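You operate a simulated robot arm through the tools that you are given. There is no shell and no other tool. Be economical: measure what you need, move in short steps, check, and stop when the job is done.

Carry out the task below with a simulated robot arm. There is one attempt and no reset: what you move stays moved.

## Task
Rack both wool batts on two offcuts so that air gets under them.
Fine: pine and green offcut on the bench, one under each end of the pine batten; then both batts level across the two.
Where things are to end (x, y in the base frame): pine offcut within 50 mm of [-490, -270]; green offcut within 50 mm of [-670, -270]; plain wool batt within 50 mm of [-580, -310]; notched wool batt within 50 mm of [-580, -190].

The check looks at the end state, three seconds after you hand in, the way a careful person would. Anything else that was tipped, shoved, dropped, spilled or broken makes it a failure.

## Robot
A 7-joint arm with a two-finger parallel gripper on a trunk, on a base that drives. Base frame: it is fixed to the floor where the robot stands at the start and does not move with it; the origin is under the middle of the robot, x ahead of it, y to its left, z up; the surface under the hand at the start is at about z = 780. Units: mm, rad, N and s.
With the tool pointing down near the work surface it reaches from about 100 to 600 mm from the robot's upright axis, wherever it stands. Its first joint turns from -2.897 to 2.897 rad. Places, roughly: grey slider [300, -200, 800]; orange round knob [-600, -400, 1000]. Payload 1.57 kg.
Tool frame: the origin (TCP) lies between the finger pads and is the grasp point; the fingertips stand 30 mm ahead of it; z points along the fingers, y is the line along which they close. Largest opening 80 mm; finger width 17, thickness 12; the body of the gripper, 40 by 82 mm, starts 80 mm behind the TCP.
Orientation is told as [roll, pitch, yaw] about the base's x, y, z axes, in that order, counted from this pose: with the fingers straight down and closing along the base's y, the tool's x points along the base's -x, its y along +y and its z along -z.

## Interface
- The arm moves only by the tool arm_command. Its argument "deltas" is a list of rows, each an object of numbers (a shift or turn left out is 0, a gripper value left out holds the last): "dx", "dy", "dz": the shift along the tool's x, y, z in cm; "ax", "ay", "az": the turn, a rotation vector about the tool's x, y, z in rad; "gripper": the closure in counts, from 0 (fully open) to 255 (shut). In form: [{"dx": .., "dy": .., "dz": .., "ax": .., "ay": .., "az": .., "gripper": ..}, ...]. A call has 1 to 8 rows; each row is the pose to reach, as a shift and turn from the pose commanded when the call began, along the tool's axes at that moment. A row lasts 0.2 s, in which the tool goes at most 50 mm and 0.15 rad; a call with a longer step from one row to the next is refused whole, and so is a gripper value outside its range. A pose out of reach is approached as far as the arm can. The call stops where the force on the tool passes 40 N (or 10 N more than at its start, if that is more) or the arm is blocked; 0.2 s more then pass. Each finger travels about 72 mm/s and halts on what it meets, pressing with about 30 N; the grip force reading is that of the motor and also rises with nothing between the fingers. The clock runs only during rows and for 0.2 s after the last one: add rows that repeat a pose to give the fingers time. The reply holds the time, the measured pose of the TCP, the force on the tool along the base axes, the opening and the grip force, in the units named above and with some noise, with the torque about the TCP (base axes, N m) and any sound that the robot's microphone picked up.
- Cameras (640 x 400 px; columns grow to the right, rows downward): "scene" is now at [176.6, -55.6, 1414.4]; the picture's right is [-1.00, -0.07, 0.00], its down [-0.07, 0.93, -0.36] and it looks along [0.03, -0.36, -0.93] (base axes); focal length 214 px, centre (320, 200). "wrist" rides on the gripper at [72, -7, -122] in the tool frame; the picture's right is [0.09, 1.00, 0.00], its down [-0.84, 0.08, -0.54] and it looks along [-0.54, 0.05, 0.84] (tool axes); focal length 238 px, centre (320, 200). There is no depth. A picture from a camera that has moved, and an enlarged one, comes with that camera's place and axes in the base frame and with its lens.
- grab_frame(camera): a new picture of that camera. It takes no simulated time.
- move_column(by): slides the trunk up (or, below 0, down) by that many mm; the arm and the scene camera ride with it, the base frame stays. It gives what a move gives, with no picture.
- steer(legs): drives the robot by 1 to 6 legs, each [ahead, left, turn to the left] in mm, mm and rad, along the robot's own axes; the way and the turn of a leg run together, so that a leg with both is an arc; at most 1500 mm and 3.142 rad a leg. The arm and the cameras ride along, it lands a little off, and it stops where it bumps. It gives what a move gives.
- turn_head(pan, tilt): turns the head with the scene camera to pan (to the left, within 1.501 rad either way) and tilt (down, from -0.506 to 1.204), counted from straight ahead of the robot. It gives what a move gives.
- inspect(camera, box): a new picture of the part [left, top, right, bottom] of that camera's present view, enlarged. It takes no simulated time.
- sign_off(): hands the job in; it is judged then, once.

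Go step by step. Nothing tells you exact positions but the pictures and the camera data: compare them with the known pose of the tool, close in by small moves and look again before you grip or let go. The budget is 120 turns and 82 pictures, counting those below and the enlarged ones. Unless the task says otherwise, let go and move clear before handing in, and close with one line.

The tools are called after ">>>" by a JSON object that holds its "method" and its "body". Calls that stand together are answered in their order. arm_command: Moves the arm, as the interface text tells. Its arguments: {"type":"object","properties":{"deltas":{"type":"array"}},"required":["deltas"]} The other tools are called the same way: move_column (by) slides the trunk up or down; steer (legs) drives the base; turn_head (pan, tilt) turns the head that bears the scene camera; grab_frame (camera) takes a picture; inspect (camera, box) takes an enlarged picture of a part of a camera's view; sign_off () hands the job in.

At the start:

```text
time_s: 0.0
tool_pos: [-325.3, -241.2, 1232.4]
ee_rot: [0.0, -0.001, 0.0]
ft_force: [-0.5, -0.3, -0.1]
ft_torque: [-0.01, -0.03, 0.0]
opening: 80.1
grasp_force: 0.2
trunk travel left (down, up): [-675.0, 315.0]
robot x, y, heading: [0.0, 1.9, -0.0]
head pan, tilt: [-1.499, 1.201]
```

scene: 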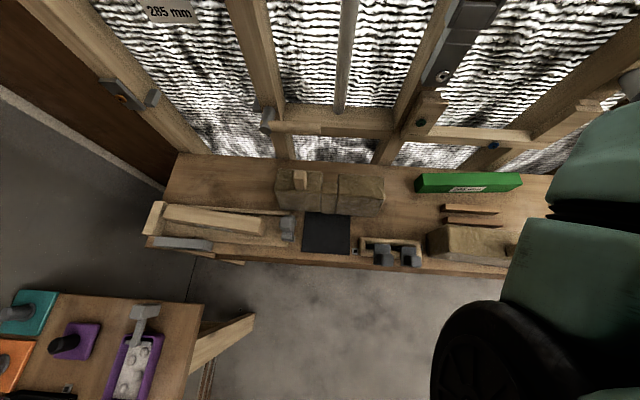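
wrist: 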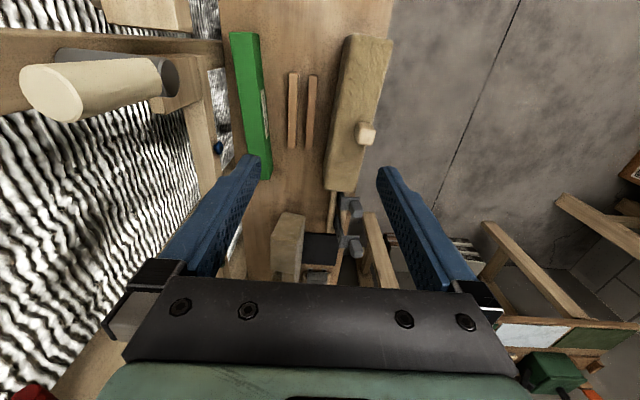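

The bench runs along the robot's right (−y) side, with several blocks on it. I'll take enlarged pictures to identify them first.

>>> {"method": "inspect", "body": {"camera": "scene", "box": [130, 130, 350, 268]}}

>>> {"method": "inspect", "body": {"camera": "scene", "box": [330, 130, 550, 268]}}

>>> {"method": "inspect", "body": {"camera": "wrist", "box": [180, 0, 420, 150]}}

```text
2.90 times, centred on (240, 199) of scene
camera zoom: at [176.6, -55.6, 1414.4], right [-1.0, -0.07, 0.0], down [-0.07, 0.93, -0.36], along [0.03, -0.36, -0.93], focal length 622 px, centre (552, 203)
```

zoom: 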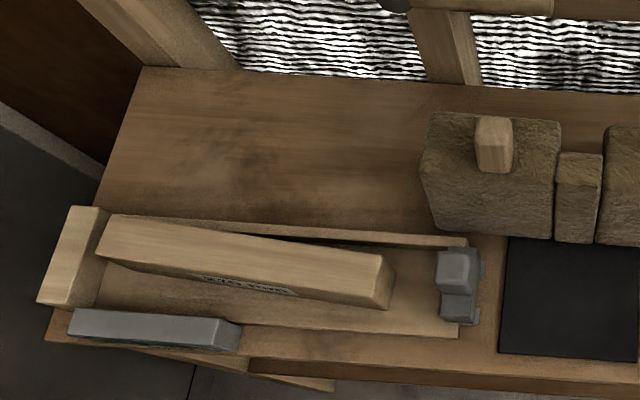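

```text
2.90 times, centred on (440, 199) of scene
camera zoom: at [176.6, -55.6, 1414.4], right [-1.0, -0.07, 0.0], down [-0.07, 0.93, -0.36], along [0.03, -0.36, -0.93], focal length 622 px, centre (-28, 203)
```

zoom: 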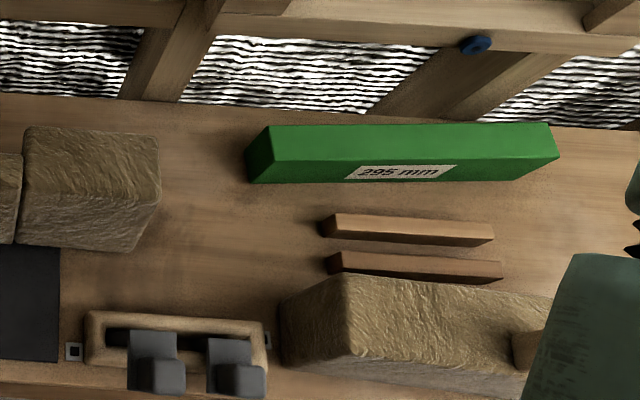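

```text
2.67 times, centred on (300, 75) of wrist
camera zoom: at [-397.1, -248.4, 1354.0], right [-0.09, 1.0, 0.0], down [0.84, 0.08, 0.54], along [0.54, 0.05, -0.84], focal length 636 px, centre (373, 533)
```

zoom: 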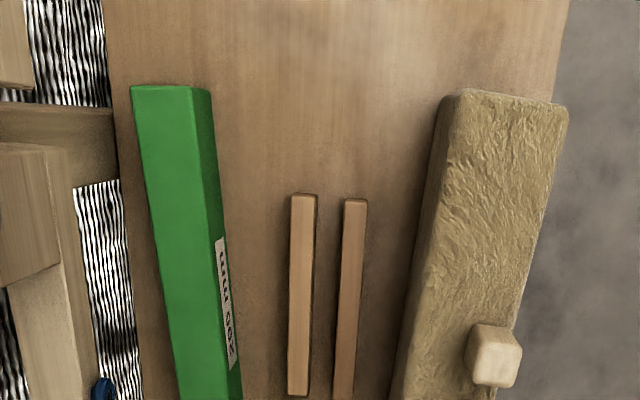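

The long green "295 mm" offcut lies by the wall, with two thin strips and a batt with a peg beside it. The tray on the right holds a pine piece. I'll look at the tray end and further around before moving.

>>> {"method": "turn_head", "body": {"pan": -0.9, "tilt": 0.9}}

>>> {"method": "grab_frame", "body": {"camera": "scene"}}

>>> {"method": "turn_head", "body": {"pan": -1.5, "tilt": 0.6}}

>>> {"method": "grab_frame", "body": {"camera": "scene"}}

```text
time_s: 1.0
tool_pos: [-326.2, -241.2, 1233.0]
ee_rot: [-0.001, 0.0, 0.0]
ft_force: [0.1, 0.2, 0.1]
ft_torque: [0.02, 0.01, 0.02]
opening: 80.2
grasp_force: 0.1
trunk travel left (down, up): [-675.0, 315.0]
robot x, y, heading: [-2.8, -3.4, -0.004]
head pan, tilt: [-0.901, 0.901]
```

```text
76 pictures are left
camera scene: at [219.4, -59.0, 1434.2], right [-0.78, -0.62, 0.0], down [-0.49, 0.61, -0.62], along [0.39, -0.49, -0.78], focal length 214 px, centre (320, 200)
```

scene: 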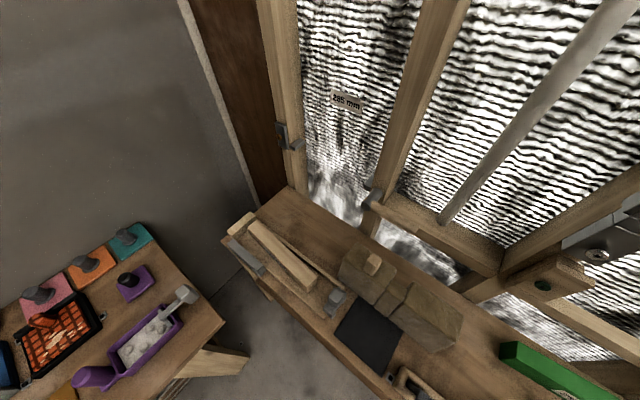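

```text
time_s: 2.0
tool_pos: [-324.8, -241.8, 1233.0]
ee_rot: [0.001, 0.001, 0.001]
ft_force: [0.4, 0.2, -0.4]
ft_torque: [-0.01, -0.01, 0.01]
opening: 79.9
grasp_force: 0.1
trunk travel left (down, up): [-675.0, 315.0]
robot x, y, heading: [-2.8, -0.5, 0.001]
head pan, tilt: [-1.499, 0.6]
```

```text
75 pictures are left
camera scene: at [179.0, -87.9, 1458.9], right [-1.0, -0.07, 0.0], down [-0.04, 0.56, -0.82], along [0.06, -0.82, -0.57], focal length 214 px, centre (320, 200)
```

scene: 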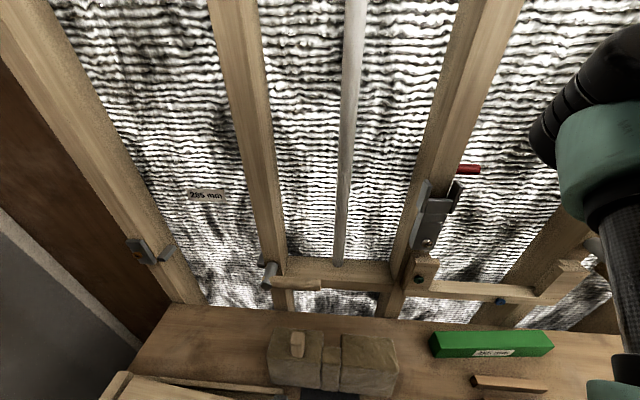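

The tray end needs a closer look, so I'll aim the head there and zoom.

>>> {"method": "turn_head", "body": {"pan": -0.7, "tilt": 0.85}}

>>> {"method": "inspect", "body": {"camera": "scene", "box": [220, 180, 540, 380]}}

>>> {"method": "steer", "body": {"legs": [[-350, 0, 0]]}}

>>> {"method": "grab_frame", "body": {"camera": "wrist"}}

```text
time_s: 3.1
tool_pos: [-324.5, -242.4, 1232.6]
ee_rot: [0.001, 0.0, -0.001]
ft_force: [0.5, -0.1, 0.0]
ft_torque: [0.01, -0.01, -0.01]
opening: 80.0
grasp_force: 0.1
trunk travel left (down, up): [-675.0, 315.0]
robot x, y, heading: [-2.5, -1.4, -0.002]
head pan, tilt: [-0.7, 0.85]
```

```text
2.00 times, centred on (380, 280) of scene
camera zoom: at [232.4, -50.2, 1438.1], right [-0.64, -0.76, 0.0], down [-0.57, 0.48, -0.66], along [0.5, -0.43, -0.75], focal length 429 px, centre (200, 40)
```

zoom: 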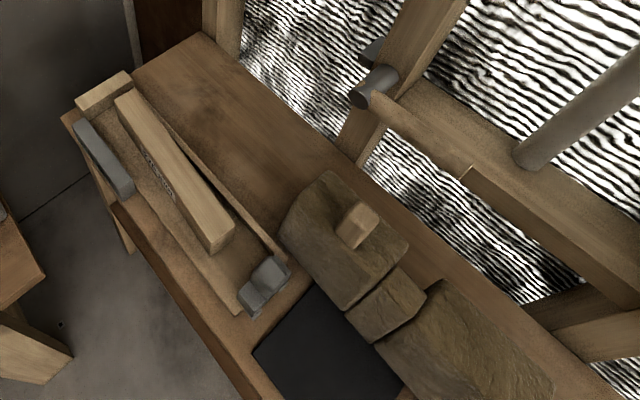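

```text
time_s: 5.4
tool_pos: [-668.9, -243.3, 1232.7]
ee_rot: [-0.002, 0.001, 0.002]
ft_force: [0.5, -0.2, -0.1]
ft_torque: [-0.01, 0.02, 0.01]
opening: 79.6
grasp_force: 0.1
trunk travel left (down, up): [-675.0, 315.0]
robot x, y, heading: [-343.7, -2.9, 0.001]
head pan, tilt: [-0.7, 0.85]
```

```text
73 pictures are left
camera wrist: at [-741.4, -249.7, 1353.9], right [-0.09, 1.0, 0.0], down [0.84, 0.08, 0.54], along [0.54, 0.05, -0.84], focal length 238 px, centre (320, 200)
```

wrist: 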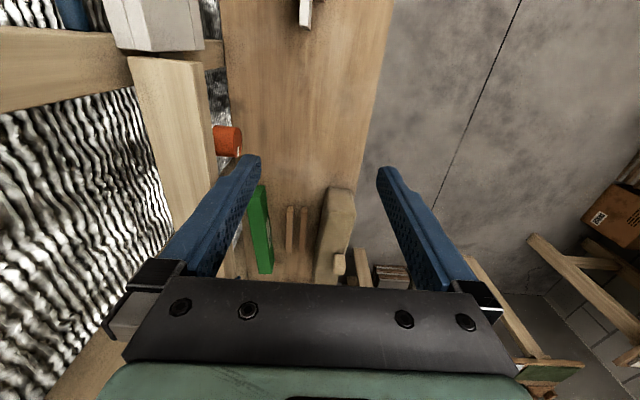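

The target area on the bench looks clear. I want a proper look at the wall and bench around x = −580, so I'll step away from the bench and turn the robot to the right.

>>> {"method": "steer", "body": {"legs": [[0, 150, 0], [0, 0, -0.9]]}}

>>> {"method": "turn_head", "body": {"pan": -1.3, "tilt": 0.8}}

>>> {"method": "grab_frame", "body": {"camera": "scene"}}

```text
time_s: 9.1
tool_pos: [-737.8, 254.6, 1233.2]
ee_rot: [0.0, -0.001, -0.898]
ft_force: [0.3, 0.5, 0.5]
ft_torque: [0.01, -0.02, 0.02]
opening: 80.2
grasp_force: 0.2
trunk travel left (down, up): [-675.0, 315.0]
robot x, y, heading: [-343.9, 153.3, -0.9]
head pan, tilt: [-0.7, 0.85]
```

```text
time_s: 10.1
tool_pos: [-737.3, 253.7, 1232.9]
ee_rot: [0.0, -0.001, -0.898]
ft_force: [0.1, 0.3, 0.0]
ft_torque: [-0.02, -0.02, -0.01]
opening: 80.1
grasp_force: 0.1
trunk travel left (down, up): [-675.0, 315.0]
robot x, y, heading: [-341.3, 148.6, -0.895]
head pan, tilt: [-1.3, 0.799]
```

```text
72 pictures are left
camera scene: at [-283.8, -47.8, 1442.1], right [-0.81, 0.59, 0.0], down [0.42, 0.58, -0.7], along [-0.41, -0.56, -0.72], focal length 214 px, centre (320, 200)
```

scene: 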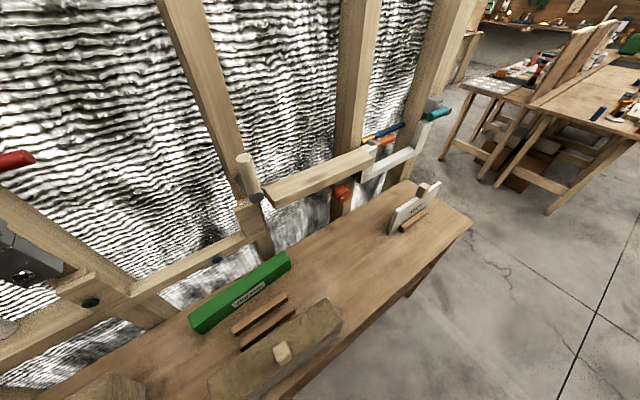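

The pine batten is fixed on the wall right above the target area, so the offcuts go on the bench below its ends. Now I'll zoom in on the pieces.

>>> {"method": "inspect", "body": {"camera": "scene", "box": [170, 240, 362, 400]}}

>>> {"method": "inspect", "body": {"camera": "scene", "box": [220, 130, 480, 292]}}

```text
2.50 times, centred on (266, 320) of scene
camera zoom: at [-283.8, -47.8, 1442.1], right [-0.81, 0.59, 0.0], down [0.42, 0.58, -0.7], along [-0.41, -0.56, -0.72], focal length 536 px, centre (455, -100)
```

zoom: 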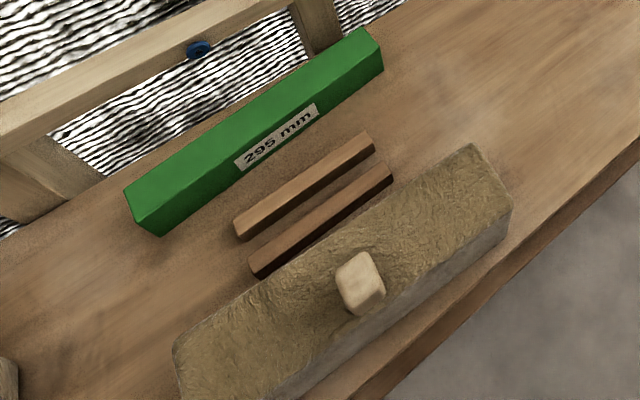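

```text
2.46 times, centred on (350, 211) of scene
camera zoom: at [-283.8, -47.8, 1442.1], right [-0.81, 0.59, 0.0], down [0.42, 0.58, -0.7], along [-0.41, -0.56, -0.72], focal length 528 px, centre (246, 173)
```

zoom: 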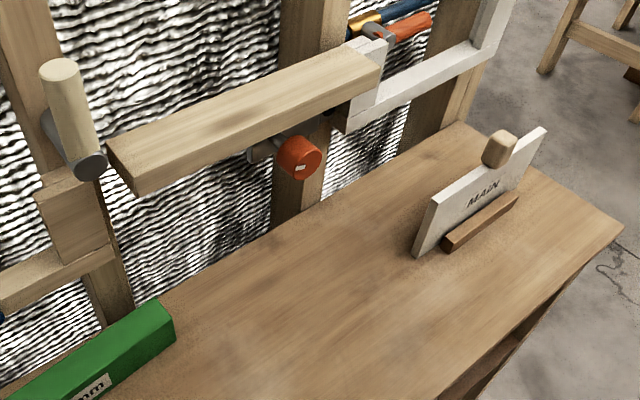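

Bench spans y ≈ −430…−115 and the plan is feasible: offcuts go along y, batts along x. I'll drive back alongside the bench and look down at the green offcut.

>>> {"method": "steer", "body": {"legs": [[0, 0, 0.895], [340, -149, 0]]}}

>>> {"method": "arm_command", "body": {"deltas": [{"dz": 4.5}, {"dz": 9}, {"dz": 13.5}, {"dz": 18}]}}

>>> {"method": "grab_frame", "body": {"camera": "wrist"}}

```text
time_s: 14.8
tool_pos: [-327.1, -237.7, 1233.4]
ee_rot: [-0.001, -0.001, -0.002]
ft_force: [0.4, 0.2, 0.0]
ft_torque: [-0.02, -0.01, -0.01]
opening: 80.1
grasp_force: 0.1
trunk travel left (down, up): [-675.0, 315.0]
robot x, y, heading: [0.2, 6.3, -0.007]
head pan, tilt: [-1.3, 0.799]
```

```text
time_s: 15.8
tool_pos: [-328.2, -239.0, 1054.5]
ee_rot: [0.0, 0.001, -0.004]
ft_force: [0.2, -0.3, 0.8]
ft_torque: [0.02, 0.01, -0.01]
opening: 80.0
grasp_force: 0.1
trunk travel left (down, up): [-675.0, 315.0]
robot x, y, heading: [-1.8, 2.5, -0.006]
head pan, tilt: [-1.3, 0.799]
```

```text
69 pictures are left
camera wrist: at [-400.3, -245.5, 1175.4], right [-0.09, 1.0, 0.0], down [0.84, 0.07, 0.54], along [0.54, 0.05, -0.84], focal length 238 px, centre (320, 200)
```

wrist: 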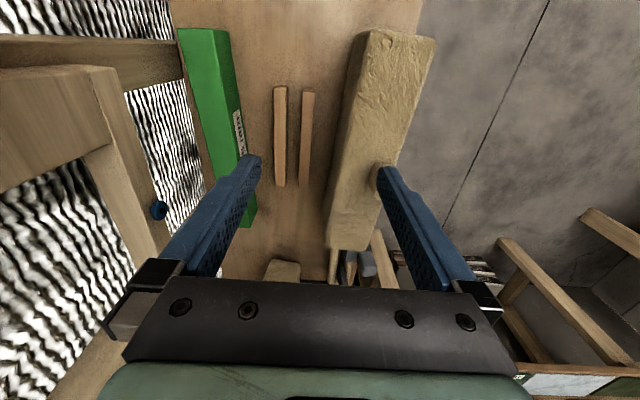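

Before reaching near the wall I check how far the brackets above the green offcut protrude.

>>> {"method": "turn_head", "body": {"pan": -1.5, "tilt": 0.8}}

>>> {"method": "inspect", "body": {"camera": "scene", "box": [360, 120, 640, 295]}}

>>> {"method": "inspect", "body": {"camera": "wrist", "box": [0, 0, 320, 250]}}

```text
time_s: 16.5
tool_pos: [-328.9, -239.5, 1055.8]
ee_rot: [0.0, 0.0, -0.003]
ft_force: [-0.3, -0.3, 0.4]
ft_torque: [-0.03, -0.03, -0.01]
opening: 80.0
grasp_force: 0.1
trunk travel left (down, up): [-675.0, 315.0]
robot x, y, heading: [-2.9, -0.3, -0.0]
head pan, tilt: [-1.499, 0.799]
```

```text
2.29 times, centred on (500, 208) of scene
camera zoom: at [177.1, -77.7, 1442.1], right [-1.0, -0.07, 0.0], down [-0.05, 0.72, -0.7], along [0.05, -0.7, -0.72], focal length 490 px, centre (-91, 183)
```

zoom: 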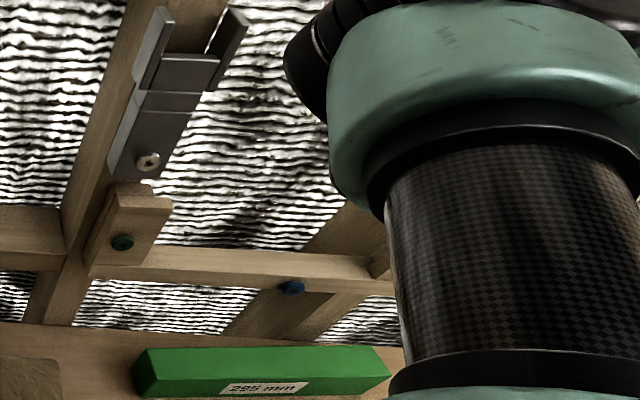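

```text
1.60 times, centred on (160, 125) of wrist
camera zoom: at [-400.2, -245.7, 1176.1], right [-0.09, 1.0, 0.0], down [0.84, 0.07, 0.54], along [0.54, 0.05, -0.84], focal length 381 px, centre (576, 320)
```

zoom: 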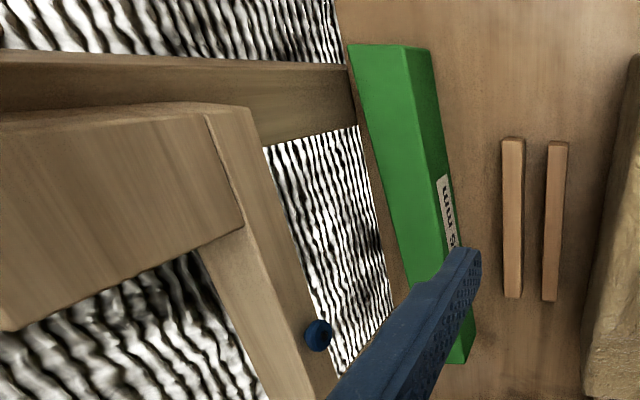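

The green offcut lies at about y −415…−375 under a wall rail whose front is near y −416. I'll approach with the hand tilted away from the wall, first going nearby for a closer look.

>>> {"method": "arm_command", "body": {"deltas": [{"dx": -3, "dy": -2, "dz": 2, "gripper": 0}, {"dx": -6, "dy": -4, "dz": 4}, {"dx": -9, "dy": -6, "dz": 6, "ax": 0.1}, {"dx": -12, "dy": -8, "dz": 8, "ax": 0.2}, {"dx": -12.8, "dy": -9, "dz": 10, "ax": 0.22}]}}

>>> {"method": "grab_frame", "body": {"camera": "wrist"}}

>>> {"method": "grab_frame", "body": {"camera": "scene"}}

```text
time_s: 17.7
tool_pos: [-199.9, -329.5, 952.3]
ee_rot: [-0.22, 0.002, -0.004]
ft_force: [-0.1, 0.3, -0.6]
ft_torque: [-0.03, -0.01, -0.01]
opening: 80.1
grasp_force: 0.1
trunk travel left (down, up): [-675.0, 315.0]
robot x, y, heading: [-1.3, 4.5, -0.002]
head pan, tilt: [-1.499, 0.799]
```

```text
66 pictures are left
camera wrist: at [-271.6, -309.0, 1071.9], right [-0.09, 0.97, -0.22], down [0.84, 0.19, 0.51], along [0.54, -0.14, -0.83], focal length 238 px, centre (320, 200)
```

wrist: 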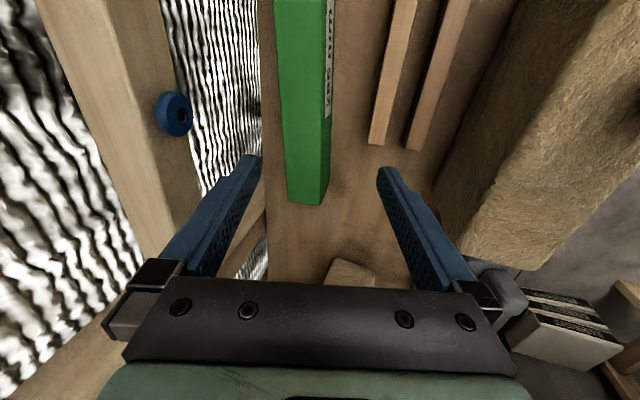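

```text
65 pictures are left
camera scene: at [176.8, -77.9, 1442.1], right [-1.0, -0.07, 0.0], down [-0.05, 0.72, -0.7], along [0.05, -0.7, -0.72], focal length 214 px, centre (320, 200)
```

scene: 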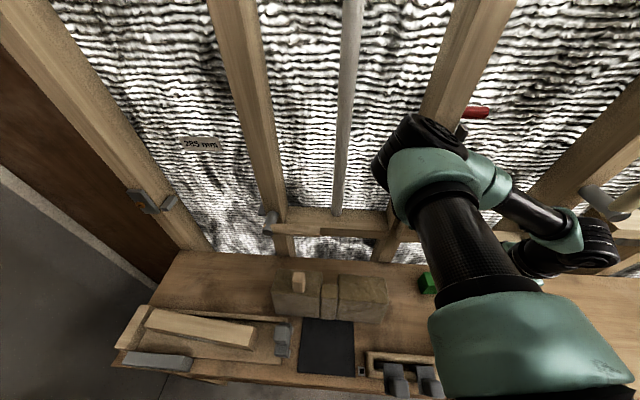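

The green offcut is slightly rotated (about 0.07 rad), centre line near y −378 at x −200. I'll descend beside it with a tilted, partly closed gripper and check.

>>> {"method": "arm_command", "body": {"deltas": [{"dz": 4, "dy": -0.5, "az": -0.07, "gripper": 60}, {"dz": 7, "dy": -1.2, "az": -0.073}, {"dz": 10.2, "dy": -1.6, "az": -0.073}]}}

>>> {"method": "grab_frame", "body": {"camera": "wrist"}}

```text
time_s: 18.5
tool_pos: [-200.2, -367.3, 857.8]
ee_rot: [-0.219, 0.016, 0.068]
ft_force: [0.3, 0.0, -0.7]
ft_torque: [-0.02, -0.04, 0.06]
opening: 61.2
grasp_force: 0.0
trunk travel left (down, up): [-675.0, 315.0]
robot x, y, heading: [0.3, 4.0, -0.005]
head pan, tilt: [-1.499, 0.799]
```

```text
64 pictures are left
camera wrist: at [-271.0, -352.2, 978.0], right [-0.16, 0.96, -0.21], down [0.83, 0.25, 0.5], along [0.53, -0.1, -0.84], focal length 238 px, centre (320, 200)
```

wrist: 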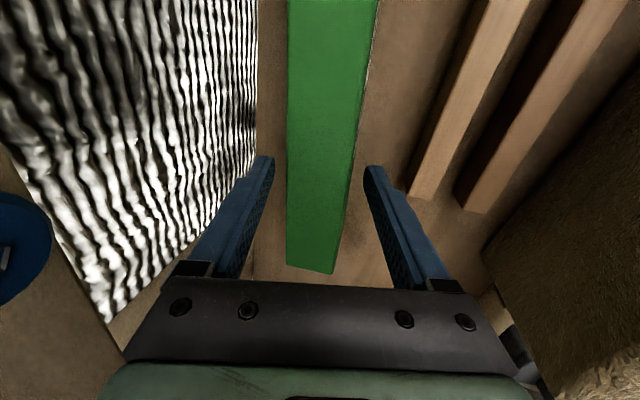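

The fingers straddle the offcut evenly. I'll lower the rest and close gently.

>>> {"method": "arm_command", "body": {"deltas": [{"dz": 1.6}, {"dz": 3.0}, {"dz": 3.0}, {"dz": 3.0, "gripper": 160}, {"dz": 3.0, "gripper": 160}, {"dz": 3.0, "gripper": 160}]}}

>>> {"method": "grab_frame", "body": {"camera": "wrist"}}

```text
time_s: 19.9
tool_pos: [-200.8, -372.8, 828.4]
ee_rot: [-0.22, 0.018, 0.068]
ft_force: [-0.1, 2.1, 5.1]
ft_torque: [0.29, -0.26, -0.1]
opening: 41.8
grasp_force: 29.9
trunk travel left (down, up): [-675.0, 315.0]
robot x, y, heading: [-2.0, 0.3, -0.003]
head pan, tilt: [-1.499, 0.799]
```

```text
63 pictures are left
camera wrist: at [-271.2, -357.8, 949.2], right [-0.16, 0.96, -0.22], down [0.83, 0.25, 0.5], along [0.53, -0.1, -0.84], focal length 238 px, centre (320, 200)
```

wrist: 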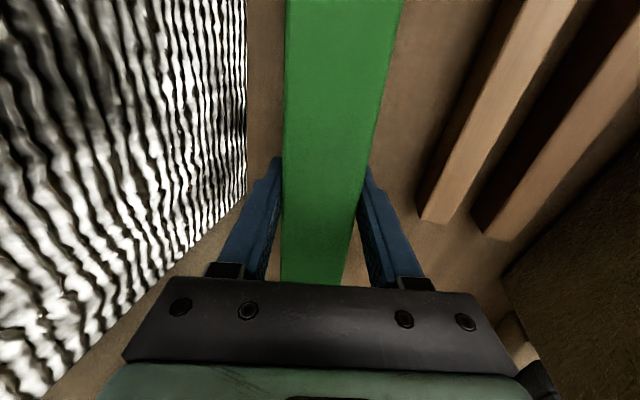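

Gripped. I drag it 35 mm away from the wall and release it there.

>>> {"method": "arm_command", "body": {"deltas": [{"dy": 1.1, "dz": -0.3}, {"dy": 2.2, "dz": -0.6}, {"dy": 3.4, "dz": -0.8}, {"dy": 3.4, "dz": -0.8, "gripper": 50}, {"dy": 3.4, "dz": -0.8, "gripper": 50}, {"dy": 3.4, "dz": -3.3}, {"dy": 3.4, "dz": -6.8}]}}

>>> {"method": "grab_frame", "body": {"camera": "wrist"}}

```text
time_s: 21.5
tool_pos: [-202.1, -322.6, 885.5]
ee_rot: [-0.216, 0.015, 0.067]
ft_force: [-1.2, 0.6, 0.9]
ft_torque: [0.01, -0.02, -0.01]
opening: 64.3
grasp_force: 0.1
trunk travel left (down, up): [-675.0, 315.0]
robot x, y, heading: [-0.2, 4.3, -0.005]
head pan, tilt: [-1.499, 0.799]
```

```text
62 pictures are left
camera wrist: at [-273.4, -307.9, 1006.2], right [-0.16, 0.96, -0.21], down [0.83, 0.25, 0.5], along [0.53, -0.1, -0.84], focal length 238 px, centre (320, 200)
```

wrist: 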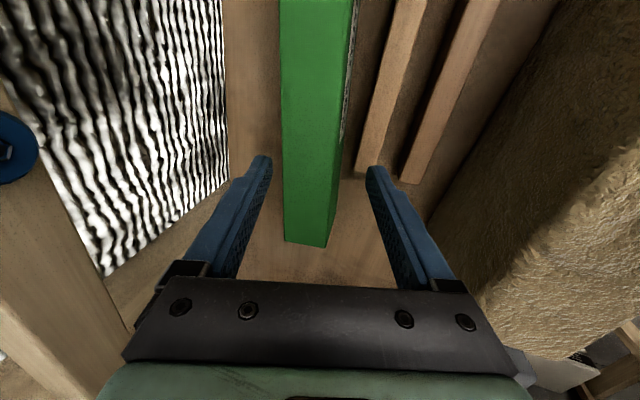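

Green is now clear of the wall rail, with its centre near (−249, −350). I'll untilt, move above the centre and verify.

>>> {"method": "arm_command", "body": {"deltas": [{"dx": 2.4, "dy": -1.1, "dz": 0, "ax": -0.11, "az": -0.02, "gripper": 64}, {"dx": 4.87, "dy": -2.32, "dz": 0.51, "ax": -0.216, "az": -0.043}, {"dx": 4.87, "dy": -2.32, "dz": 0.51, "ax": -0.216, "az": -0.043}]}}

>>> {"method": "grab_frame", "body": {"camera": "wrist"}}

```text
time_s: 22.3
tool_pos: [-248.0, -349.9, 886.5]
ee_rot: [-0.001, 0.023, 0.11]
ft_force: [0.3, -0.7, 0.4]
ft_torque: [0.0, 0.0, -0.03]
opening: 60.0
grasp_force: 0.0
trunk travel left (down, up): [-675.0, 315.0]
robot x, y, heading: [-4.7, 4.9, -0.003]
head pan, tilt: [-1.499, 0.799]
```

```text
61 pictures are left
camera wrist: at [-316.2, -365.6, 1008.6], right [-0.2, 0.98, 0.0], down [0.83, 0.17, 0.52], along [0.51, 0.11, -0.85], focal length 238 px, centre (320, 200)
```

wrist: 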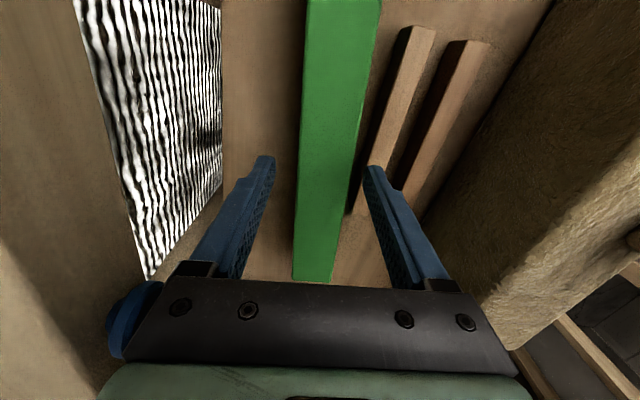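

Aligned within a few mm. Descend (fingertips staying above the strips) and grip the middle.

>>> {"method": "arm_command", "body": {"deltas": [{"dy": 0.4, "dz": 2.5, "ay": -0.02}, {"dy": 0.4, "dz": 5.2, "ay": -0.023}, {"dy": 0.4, "dz": 5.2, "ay": -0.023}, {"dy": 0.4, "dz": 5.2, "ay": -0.023, "gripper": 200}, {"dy": 0.4, "dz": 5.2, "ay": -0.023, "gripper": 200}, {"dy": 0.4, "dz": 5.2, "ay": -0.023, "gripper": 200}]}}

>>> {"method": "grab_frame", "body": {"camera": "wrist"}}

```text
time_s: 23.7
tool_pos: [-249.3, -349.0, 836.3]
ee_rot: [-0.002, -0.002, 0.112]
ft_force: [0.7, 1.7, 0.0]
ft_torque: [0.1, 0.15, -0.09]
opening: 41.9
grasp_force: 30.1
trunk travel left (down, up): [-675.0, 315.0]
robot x, y, heading: [-0.7, 1.7, -0.004]
head pan, tilt: [-1.499, 0.799]
```

```text
60 pictures are left
camera wrist: at [-321.2, -363.6, 956.6], right [-0.2, 0.98, 0.0], down [0.82, 0.17, 0.54], along [0.53, 0.11, -0.84], focal length 238 px, centre (320, 200)
```

wrist: 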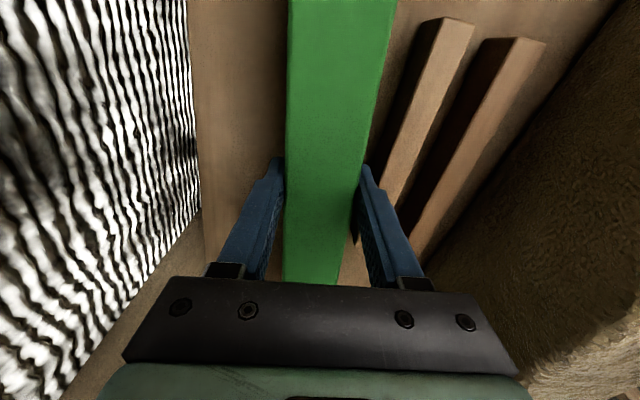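

Gripped at 42 mm. Lift slightly and check the load.

>>> {"method": "arm_command", "body": {"deltas": [{"dz": -3}, {"dz": -6, "dy": 0.5}, {"dz": -9, "dy": 2}, {"dz": -12, "dy": 4}, {"dz": -15, "dy": 6}]}}

>>> {"method": "grab_frame", "body": {"camera": "wrist"}}

```text
time_s: 24.9
tool_pos: [-255.0, -288.6, 984.5]
ee_rot: [-0.002, -0.004, 0.111]
ft_force: [0.4, 0.0, -3.5]
ft_torque: [-0.03, -0.07, -0.01]
opening: 41.5
grasp_force: 29.6
trunk travel left (down, up): [-675.0, 315.0]
robot x, y, heading: [2.8, 0.3, -0.002]
head pan, tilt: [-1.499, 0.799]
```

```text
59 pictures are left
camera wrist: at [-326.1, -303.2, 1105.5], right [-0.2, 0.98, 0.0], down [0.82, 0.17, 0.54], along [0.53, 0.11, -0.84], focal length 238 px, centre (320, 200)
```

wrist: 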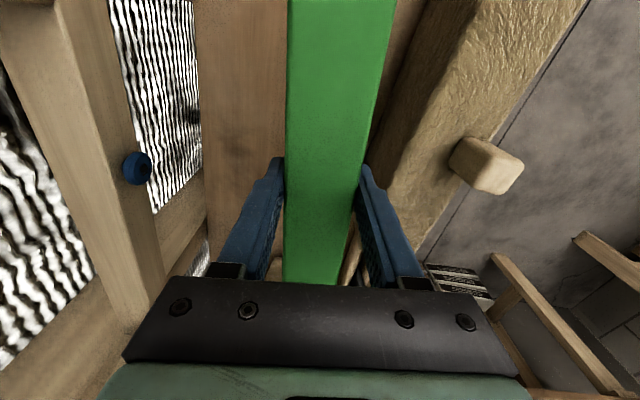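

Balanced, about 0.35 kg. I'll move it away from the wall and turn it 90° so it lies along y.

>>> {"method": "arm_command", "body": {"deltas": [{"dx": 2, "dy": 3.2}, {"dx": 4, "dy": 6.4}, {"dx": 6.47, "dy": 9.68, "az": 0.14}, {"dx": 6.47, "dy": 9.68, "az": 0.28}, {"dx": 6.47, "dy": 9.68, "az": 0.42}, {"dx": 6.47, "dy": 9.68, "az": 0.56}, {"dx": 6.47, "dy": 9.68, "az": 0.7}, {"dx": 6.47, "dy": 9.68, "az": 0.84}]}}

>>> {"method": "arm_command", "body": {"deltas": [{"az": 0.14}, {"az": 0.28}, {"az": 0.42}, {"az": 0.56}, {"az": 0.7}, {"az": 0.84}]}}

>>> {"method": "grab_frame", "body": {"camera": "wrist"}}

```text
time_s: 26.7
tool_pos: [-332.7, -199.3, 983.5]
ee_rot: [0.0, -0.004, -0.731]
ft_force: [0.2, 0.0, -3.1]
ft_torque: [-0.03, -0.02, -0.02]
opening: 41.5
grasp_force: 29.7
trunk travel left (down, up): [-675.0, 315.0]
robot x, y, heading: [-3.0, 5.7, -0.008]
head pan, tilt: [-1.499, 0.799]
```

```text
time_s: 28.1
tool_pos: [-331.2, -199.6, 984.3]
ee_rot: [0.004, -0.002, -1.573]
ft_force: [-0.1, 0.2, -3.7]
ft_torque: [-0.04, 0.0, 0.0]
opening: 41.7
grasp_force: 29.5
trunk travel left (down, up): [-675.0, 315.0]
robot x, y, heading: [1.0, 3.5, -0.002]
head pan, tilt: [-1.499, 0.799]
```

```text
58 pictures are left
camera wrist: at [-338.8, -127.3, 1105.7], right [1.0, 0.09, 0.0], down [0.07, -0.84, 0.54], along [0.05, -0.54, -0.84], focal length 238 px, centre (320, 200)
```

wrist: 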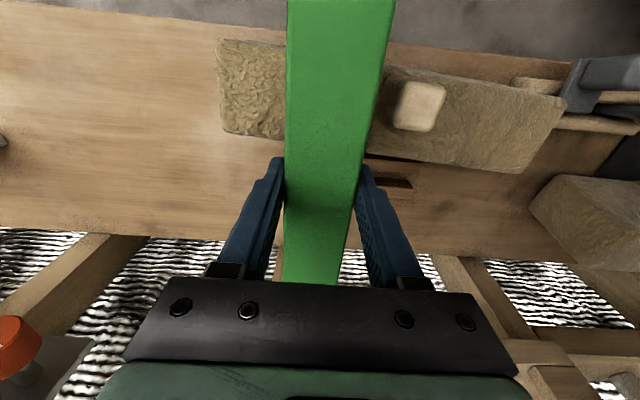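

Green is along y now. Lower to travel height below the batten and drive back to bring it over its place.

>>> {"method": "arm_command", "body": {"deltas": [{"dz": 2.2}, {"dz": 4.4}]}}

>>> {"method": "steer", "body": {"legs": [[-335, 0, 0]]}}

>>> {"method": "grab_frame", "body": {"camera": "wrist"}}

```text
time_s: 28.7
tool_pos: [-333.5, -199.6, 944.3]
ee_rot: [-0.006, -0.005, -1.568]
ft_force: [3.7, 0.3, 35.6]
ft_torque: [-0.28, 0.77, 0.01]
opening: 41.7
grasp_force: 27.5
trunk travel left (down, up): [-675.0, 315.0]
robot x, y, heading: [1.4, 2.8, -0.003]
head pan, tilt: [-1.499, 0.799]
```

```text
time_s: 30.9
tool_pos: [-670.0, -198.9, 938.5]
ee_rot: [0.005, -0.002, -1.569]
ft_force: [-0.2, -0.2, -3.9]
ft_torque: [-0.02, 0.01, 0.0]
opening: 41.8
grasp_force: 29.7
trunk travel left (down, up): [-675.0, 315.0]
robot x, y, heading: [-342.0, 2.6, -0.003]
head pan, tilt: [-1.499, 0.799]
```

```text
57 pictures are left
camera wrist: at [-677.1, -127.2, 1060.5], right [1.0, 0.1, 0.0], down [0.08, -0.84, 0.54], along [0.05, -0.54, -0.84], focal length 238 px, centre (320, 200)
```

wrist: 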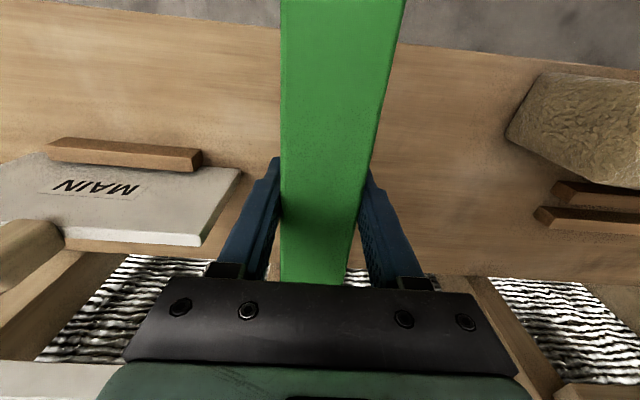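

The earlier lowering touched something under the green (the batt is taller than I thought), so I'll check for displacement after this. Now lower over clear bench and set green at about (−662, −266).

>>> {"method": "arm_command", "body": {"deltas": [{"dz": 3.4}, {"dz": 6.8}, {"dz": 6.8, "dx": -3.4, "dy": 0.4}, {"dz": 6.8, "dx": -6.7, "dy": 0.8}, {"dz": 8.5, "dx": -6.7, "dy": 0.8}, {"dz": 9.6, "dx": -6.7, "dy": 0.8}, {"dz": 10.0, "dx": -6.7, "dy": 0.8}]}}

>>> {"method": "grab_frame", "body": {"camera": "wrist"}}

```text
time_s: 32.5
tool_pos: [-661.3, -266.8, 839.8]
ee_rot: [0.004, -0.001, -1.567]
ft_force: [0.1, -0.5, -2.6]
ft_torque: [-0.01, -0.03, 0.03]
opening: 41.9
grasp_force: 29.8
trunk travel left (down, up): [-675.0, 315.0]
robot x, y, heading: [-336.6, 5.3, 0.002]
head pan, tilt: [-1.499, 0.799]
```

```text
56 pictures are left
camera wrist: at [-668.5, -194.0, 960.7], right [1.0, 0.09, 0.0], down [0.08, -0.84, 0.54], along [0.05, -0.54, -0.84], focal length 238 px, centre (320, 200)
```

wrist: 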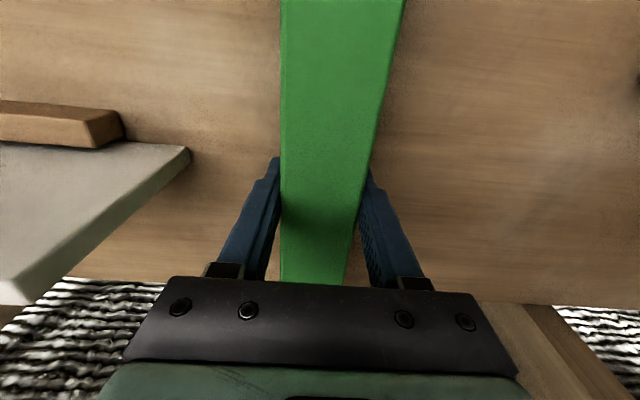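

Lower gently until contact.

>>> {"method": "arm_command", "body": {"deltas": [{"dz": 0.2}, {"dz": 0.4}, {"dz": 0.5}]}}

```text
time_s: 33.3
tool_pos: [-660.8, -267.0, 834.9]
ee_rot: [0.002, -0.002, -1.567]
ft_force: [-0.6, 1.0, -3.5]
ft_torque: [-0.04, -0.02, -0.01]
opening: 41.6
grasp_force: 30.3
trunk travel left (down, up): [-675.0, 315.0]
robot x, y, heading: [-340.2, 7.2, 0.002]
head pan, tilt: [-1.499, 0.799]
```

>>> {"method": "arm_command", "body": {"deltas": [{"dz": 0.2}, {"dz": 0.4}, {"dz": 0.6}]}}

```text
time_s: 34.1
tool_pos: [-661.5, -266.3, 828.2]
ee_rot: [0.001, -0.002, -1.567]
ft_force: [-0.4, 0.4, -3.8]
ft_torque: [-0.04, 0.02, -0.04]
opening: 41.9
grasp_force: 30.3
trunk travel left (down, up): [-675.0, 315.0]
robot x, y, heading: [-334.1, 5.0, -0.004]
head pan, tilt: [-1.499, 0.799]
```

>>> {"method": "arm_command", "body": {"deltas": [{"dz": 0.2}, {"dz": 0.4}, {"dz": 0.6}, {"dz": 0.8}]}}

```text
time_s: 35.1
tool_pos: [-662.2, -266.4, 820.9]
ee_rot: [0.001, -0.002, -1.568]
ft_force: [1.3, -0.7, -1.6]
ft_torque: [-0.31, -0.02, 0.02]
opening: 41.6
grasp_force: 30.3
trunk travel left (down, up): [-675.0, 315.0]
robot x, y, heading: [-339.3, 0.1, 0.001]
head pan, tilt: [-1.499, 0.799]
```

>>> {"method": "arm_command", "body": {"deltas": [{"dz": 0.2}, {"dz": 0.4}]}}

```text
time_s: 35.7
tool_pos: [-661.8, -267.0, 820.7]
ee_rot: [-0.003, -0.005, -1.566]
ft_force: [1.5, 1.6, 27.0]
ft_torque: [0.26, -0.5, -0.18]
opening: 41.7
grasp_force: 29.9
trunk travel left (down, up): [-675.0, 315.0]
robot x, y, heading: [-338.9, 2.9, -0.002]
head pan, tilt: [-1.499, 0.799]
```

It's on the bench; open moderately and rise.

>>> {"method": "arm_command", "body": {"deltas": [{"dz": -0.3}, {"dz": -0.3, "gripper": 60}, {"dz": -0.3, "gripper": 60}, {"dz": -3}, {"dz": -7}, {"dz": -11.5}]}}

>>> {"method": "grab_frame", "body": {"camera": "wrist"}}

>>> {"method": "grab_frame", "body": {"camera": "scene"}}

```text
time_s: 37.1
tool_pos: [-660.2, -265.5, 932.2]
ee_rot: [0.004, -0.003, -1.566]
ft_force: [-1.3, -0.2, -0.3]
ft_torque: [-0.02, -0.01, 0.01]
opening: 61.2
grasp_force: 0.2
trunk travel left (down, up): [-675.0, 315.0]
robot x, y, heading: [-338.0, 2.0, -0.001]
head pan, tilt: [-1.499, 0.799]
```

```text
55 pictures are left
camera wrist: at [-667.1, -192.8, 1053.4], right [1.0, 0.1, 0.0], down [0.08, -0.84, 0.54], along [0.05, -0.54, -0.84], focal length 238 px, centre (320, 200)
```

wrist: 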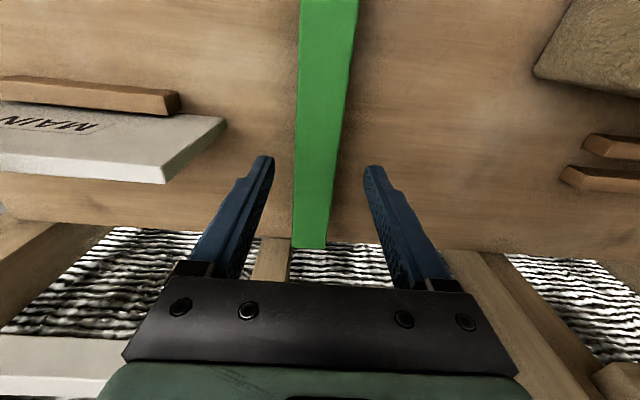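

```text
54 pictures are left
camera scene: at [-160.0, -76.8, 1442.0], right [-1.0, -0.07, 0.0], down [-0.05, 0.71, -0.7], along [0.05, -0.7, -0.72], focal length 214 px, centre (320, 200)
```

scene: 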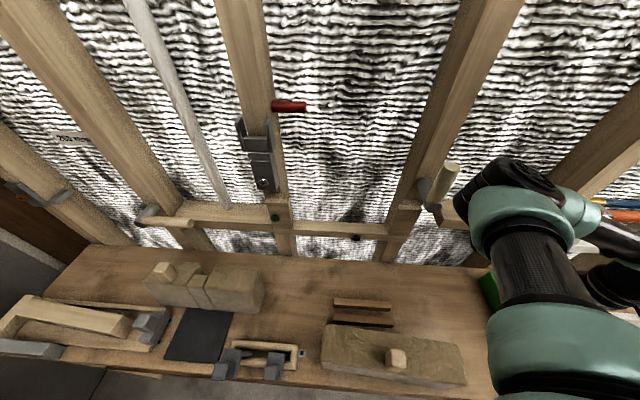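

Green sits at (−661, −268), straight, and nothing else moved. Now go for the pine offcut in the tray: raise, rotate back, and drive forward.

>>> {"method": "arm_command", "body": {"deltas": [{"dz": -4, "dx": 1}, {"dz": -8, "dx": 2}, {"dz": -12, "dx": 3}, {"dz": -16, "dx": 4}]}}

>>> {"method": "steer", "body": {"legs": [[400, 0, 0]]}}

>>> {"method": "arm_command", "body": {"deltas": [{"dy": 4}, {"dy": 8}, {"dy": 12}, {"dy": 16}, {"dy": 20}, {"dy": 24}, {"dy": 28}, {"dy": 32}]}}

```text
time_s: 38.1
tool_pos: [-660.1, -223.4, 1092.7]
ee_rot: [0.004, -0.003, -1.567]
ft_force: [-0.9, 0.3, -0.1]
ft_torque: [0.0, 0.03, 0.02]
opening: 61.3
grasp_force: 0.0
trunk travel left (down, up): [-675.0, 315.0]
robot x, y, heading: [-336.7, 6.1, -0.001]
head pan, tilt: [-1.499, 0.799]
```

```text
time_s: 40.6
tool_pos: [-253.0, -223.8, 1090.8]
ee_rot: [0.001, -0.003, -1.565]
ft_force: [0.4, 0.6, -0.8]
ft_torque: [0.01, -0.02, -0.05]
opening: 61.4
grasp_force: 0.0
trunk travel left (down, up): [-675.0, 315.0]
robot x, y, heading: [66.2, 3.4, -0.0]
head pan, tilt: [-1.499, 0.799]
```

```text
time_s: 42.5
tool_pos: [69.5, -223.4, 1092.5]
ee_rot: [0.001, -0.005, -1.567]
ft_force: [-0.1, 0.7, -1.5]
ft_torque: [0.0, 0.02, -0.01]
opening: 61.1
grasp_force: 0.1
trunk travel left (down, up): [-675.0, 315.0]
robot x, y, heading: [65.5, 5.0, 0.002]
head pan, tilt: [-1.499, 0.799]
```

>>> {"method": "arm_command", "body": {"deltas": [{"dy": 4.2}, {"dy": 8.4}, {"dy": 12.6}, {"dy": 16.8}, {"dy": 21}, {"dy": 25}, {"dy": 29}, {"dy": 33}]}}

>>> {"method": "grab_frame", "body": {"camera": "wrist"}}

>>> {"method": "turn_head", "body": {"pan": -0.8, "tilt": 0.9}}

>>> {"method": "grab_frame", "body": {"camera": "scene"}}

```text
time_s: 44.2
tool_pos: [396.5, -220.3, 1094.2]
ee_rot: [0.001, -0.003, -1.565]
ft_force: [0.6, 0.1, 0.1]
ft_torque: [0.03, 0.04, 0.02]
opening: 61.1
grasp_force: 0.0
trunk travel left (down, up): [-675.0, 315.0]
robot x, y, heading: [68.2, 1.5, -0.004]
head pan, tilt: [-1.499, 0.799]
```

```text
53 pictures are left
camera wrist: at [389.2, -149.5, 1214.7], right [1.0, 0.1, 0.0], down [0.08, -0.84, 0.54], along [0.05, -0.54, -0.84], focal length 238 px, centre (320, 200)
```

wrist: 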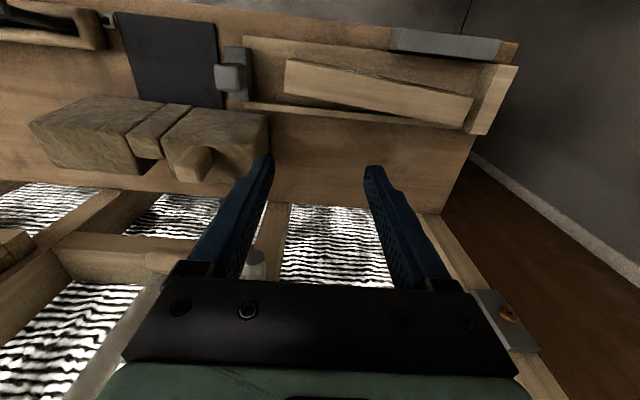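

```text
time_s: 45.3
tool_pos: [394.8, -222.0, 1094.3]
ee_rot: [0.001, -0.003, -1.566]
ft_force: [0.8, 0.3, -0.2]
ft_torque: [0.01, -0.04, 0.03]
opening: 61.2
grasp_force: 0.1
trunk travel left (down, up): [-675.0, 315.0]
robot x, y, heading: [70.8, 5.1, -0.003]
head pan, tilt: [-0.799, 0.901]
```

```text
52 pictures are left
camera scene: at [293.1, -50.4, 1434.2], right [-0.72, -0.7, 0.0], down [-0.55, 0.56, -0.62], along [0.43, -0.45, -0.78], focal length 214 px, centre (320, 200)
```

scene: 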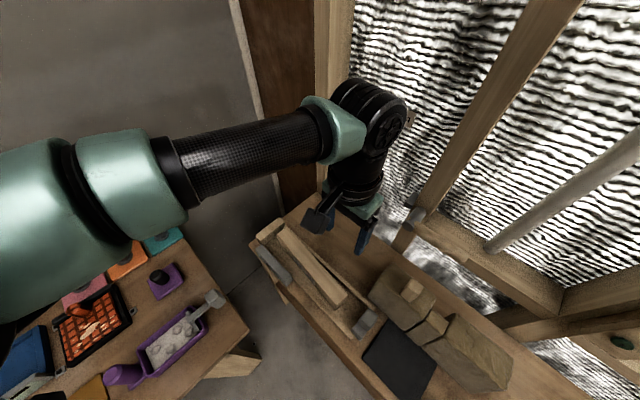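

The pine offcut lies in the tray from about (344,−170) to (622,−205). I'll rotate the hand to match and come above its middle.

>>> {"method": "arm_command", "body": {"deltas": [{"dx": 0.5, "dy": 1.2, "az": -0.14}, {"dx": 1, "dy": 2.4, "az": -0.28}, {"dx": 1.5, "dy": 3.6, "az": -0.42}, {"dx": 2, "dy": 4.8, "az": -0.56}, {"dx": 2.5, "dy": 6, "az": -0.7}, {"dx": 3, "dy": 7.2, "az": -0.84}, {"dx": 3.4, "dy": 8.8, "az": -0.98}, {"dx": 3.4, "dy": 8.8, "az": -1.12}]}}

>>> {"method": "arm_command", "body": {"deltas": [{"az": -0.14, "dz": 2}, {"az": -0.28, "dz": 4}, {"az": -0.32, "dz": 8}]}}

>>> {"method": "grab_frame", "body": {"camera": "wrist"}}

```text
time_s: 47.1
tool_pos: [484.6, -187.8, 1092.9]
ee_rot: [0.0, -0.001, -0.443]
ft_force: [0.5, 0.4, -0.1]
ft_torque: [0.02, 0.03, -0.02]
opening: 61.1
grasp_force: 0.0
trunk travel left (down, up): [-675.0, 315.0]
robot x, y, heading: [67.9, 1.1, 0.001]
head pan, tilt: [-0.799, 0.901]
```

```text
time_s: 47.9
tool_pos: [484.9, -189.0, 1012.4]
ee_rot: [-0.001, -0.004, -0.126]
ft_force: [0.5, 0.0, -0.1]
ft_torque: [0.0, 0.03, -0.02]
opening: 61.2
grasp_force: 0.0
trunk travel left (down, up): [-675.0, 315.0]
robot x, y, heading: [69.8, 2.3, -0.002]
head pan, tilt: [-0.799, 0.901]
```

```text
51 pictures are left
camera wrist: at [412.8, -185.7, 1132.7], right [0.03, 1.0, 0.0], down [0.84, -0.03, 0.54], along [0.54, -0.02, -0.84], focal length 238 px, centre (320, 200)
```

wrist: 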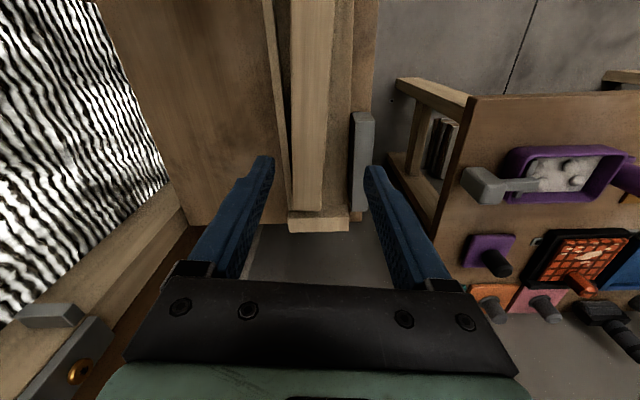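

>>> {"method": "inspect", "body": {"camera": "wrist", "box": [220, 0, 420, 240]}}

>>> {"method": "inspect", "body": {"camera": "scene", "box": [230, 200, 430, 350]}}

```text
1.67 times, centred on (320, 120) of wrist
camera zoom: at [412.8, -185.7, 1132.7], right [0.03, 1.0, 0.0], down [0.84, -0.03, 0.54], along [0.54, -0.02, -0.84], focal length 397 px, centre (320, 333)
```

zoom: 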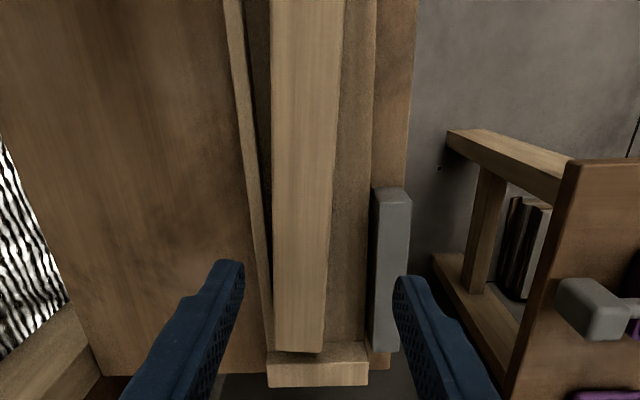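

```text
2.67 times, centred on (330, 275) of scene
camera zoom: at [293.7, -50.5, 1434.1], right [-0.72, -0.7, 0.0], down [-0.55, 0.56, -0.62], along [0.43, -0.44, -0.78], focal length 572 px, centre (293, 0)
```

zoom: 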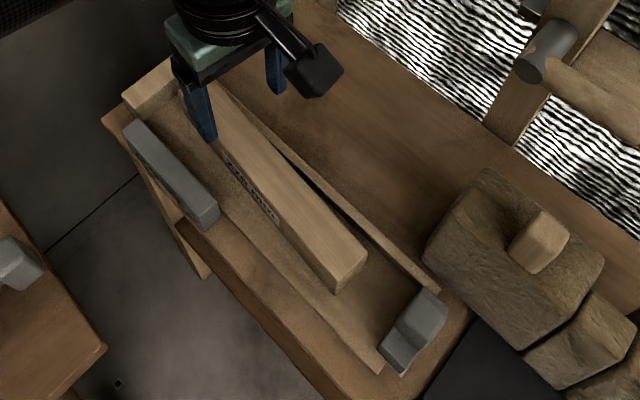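

The pine lies on a bench hook with a low back rail close by. Its axis yaw is about −0.09, with the centre near (485, −202). I'll adjust and come lower.

>>> {"method": "arm_command", "body": {"deltas": [{"dx": -0.1, "dy": -0.7, "dz": 4, "az": -0.02}, {"dx": -0.16, "dy": -1.3, "dz": 8, "az": -0.04}, {"dx": -0.16, "dy": -1.3, "dz": 11.5, "az": -0.04}]}}

>>> {"method": "grab_frame", "body": {"camera": "wrist"}}

>>> {"method": "inspect", "body": {"camera": "scene", "box": [230, 200, 430, 350]}}

```text
time_s: 48.7
tool_pos: [486.9, -200.5, 897.3]
ee_rot: [-0.002, -0.004, -0.084]
ft_force: [0.3, 0.4, -0.8]
ft_torque: [0.02, -0.03, -0.02]
opening: 61.3
grasp_force: 0.1
trunk travel left (down, up): [-675.0, 315.0]
robot x, y, heading: [67.7, 3.0, 0.002]
head pan, tilt: [-0.799, 0.901]
```

```text
48 pictures are left
camera wrist: at [412.8, -199.8, 1018.0], right [-0.01, 1.0, 0.0], down [0.84, 0.01, 0.54], along [0.54, 0.0, -0.84], focal length 238 px, centre (320, 200)
```

wrist: 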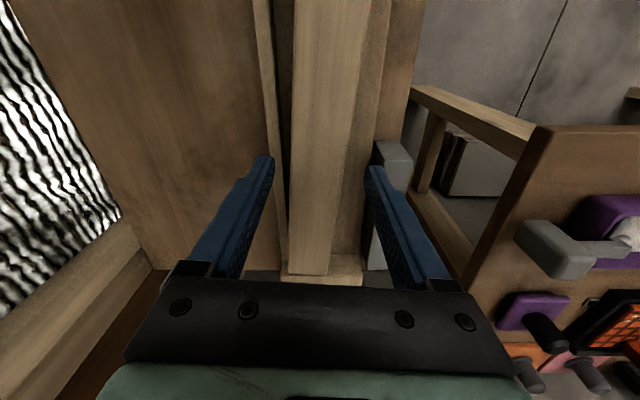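

```text
2.67 times, centred on (330, 275) of scene
camera zoom: at [293.6, -50.5, 1434.2], right [-0.72, -0.7, 0.0], down [-0.55, 0.56, -0.62], along [0.43, -0.44, -0.78], focal length 572 px, centre (293, 0)
```

zoom: 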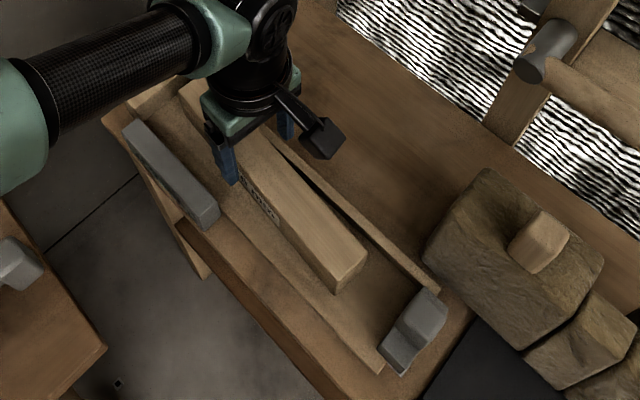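

Pine top is at z ≈ 842. I'll grip high (tips at about 822) to stay above the rail.

>>> {"method": "arm_command", "body": {"deltas": [{"dz": 2.5}, {"dz": 4.5}, {"dz": 4.5}, {"dz": 4.5, "gripper": 200}, {"dz": 4.5, "gripper": 200}, {"dz": 4.5, "gripper": 200}]}}

>>> {"method": "grab_frame", "body": {"camera": "wrist"}}

```text
time_s: 50.1
tool_pos: [484.3, -200.0, 853.1]
ee_rot: [-0.001, -0.002, -0.085]
ft_force: [0.3, -0.9, 0.2]
ft_torque: [-0.09, -0.28, -0.13]
opening: 41.8
grasp_force: 30.2
trunk travel left (down, up): [-675.0, 315.0]
robot x, y, heading: [66.8, 3.0, 0.002]
head pan, tilt: [-0.799, 0.901]
```

```text
46 pictures are left
camera wrist: at [412.7, -199.4, 973.9], right [-0.01, 1.0, 0.0], down [0.84, 0.01, 0.54], along [0.54, 0.0, -0.84], focal length 238 px, centre (320, 200)
```

wrist: 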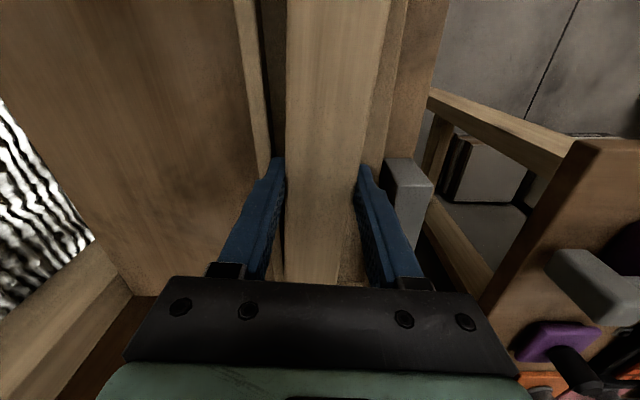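

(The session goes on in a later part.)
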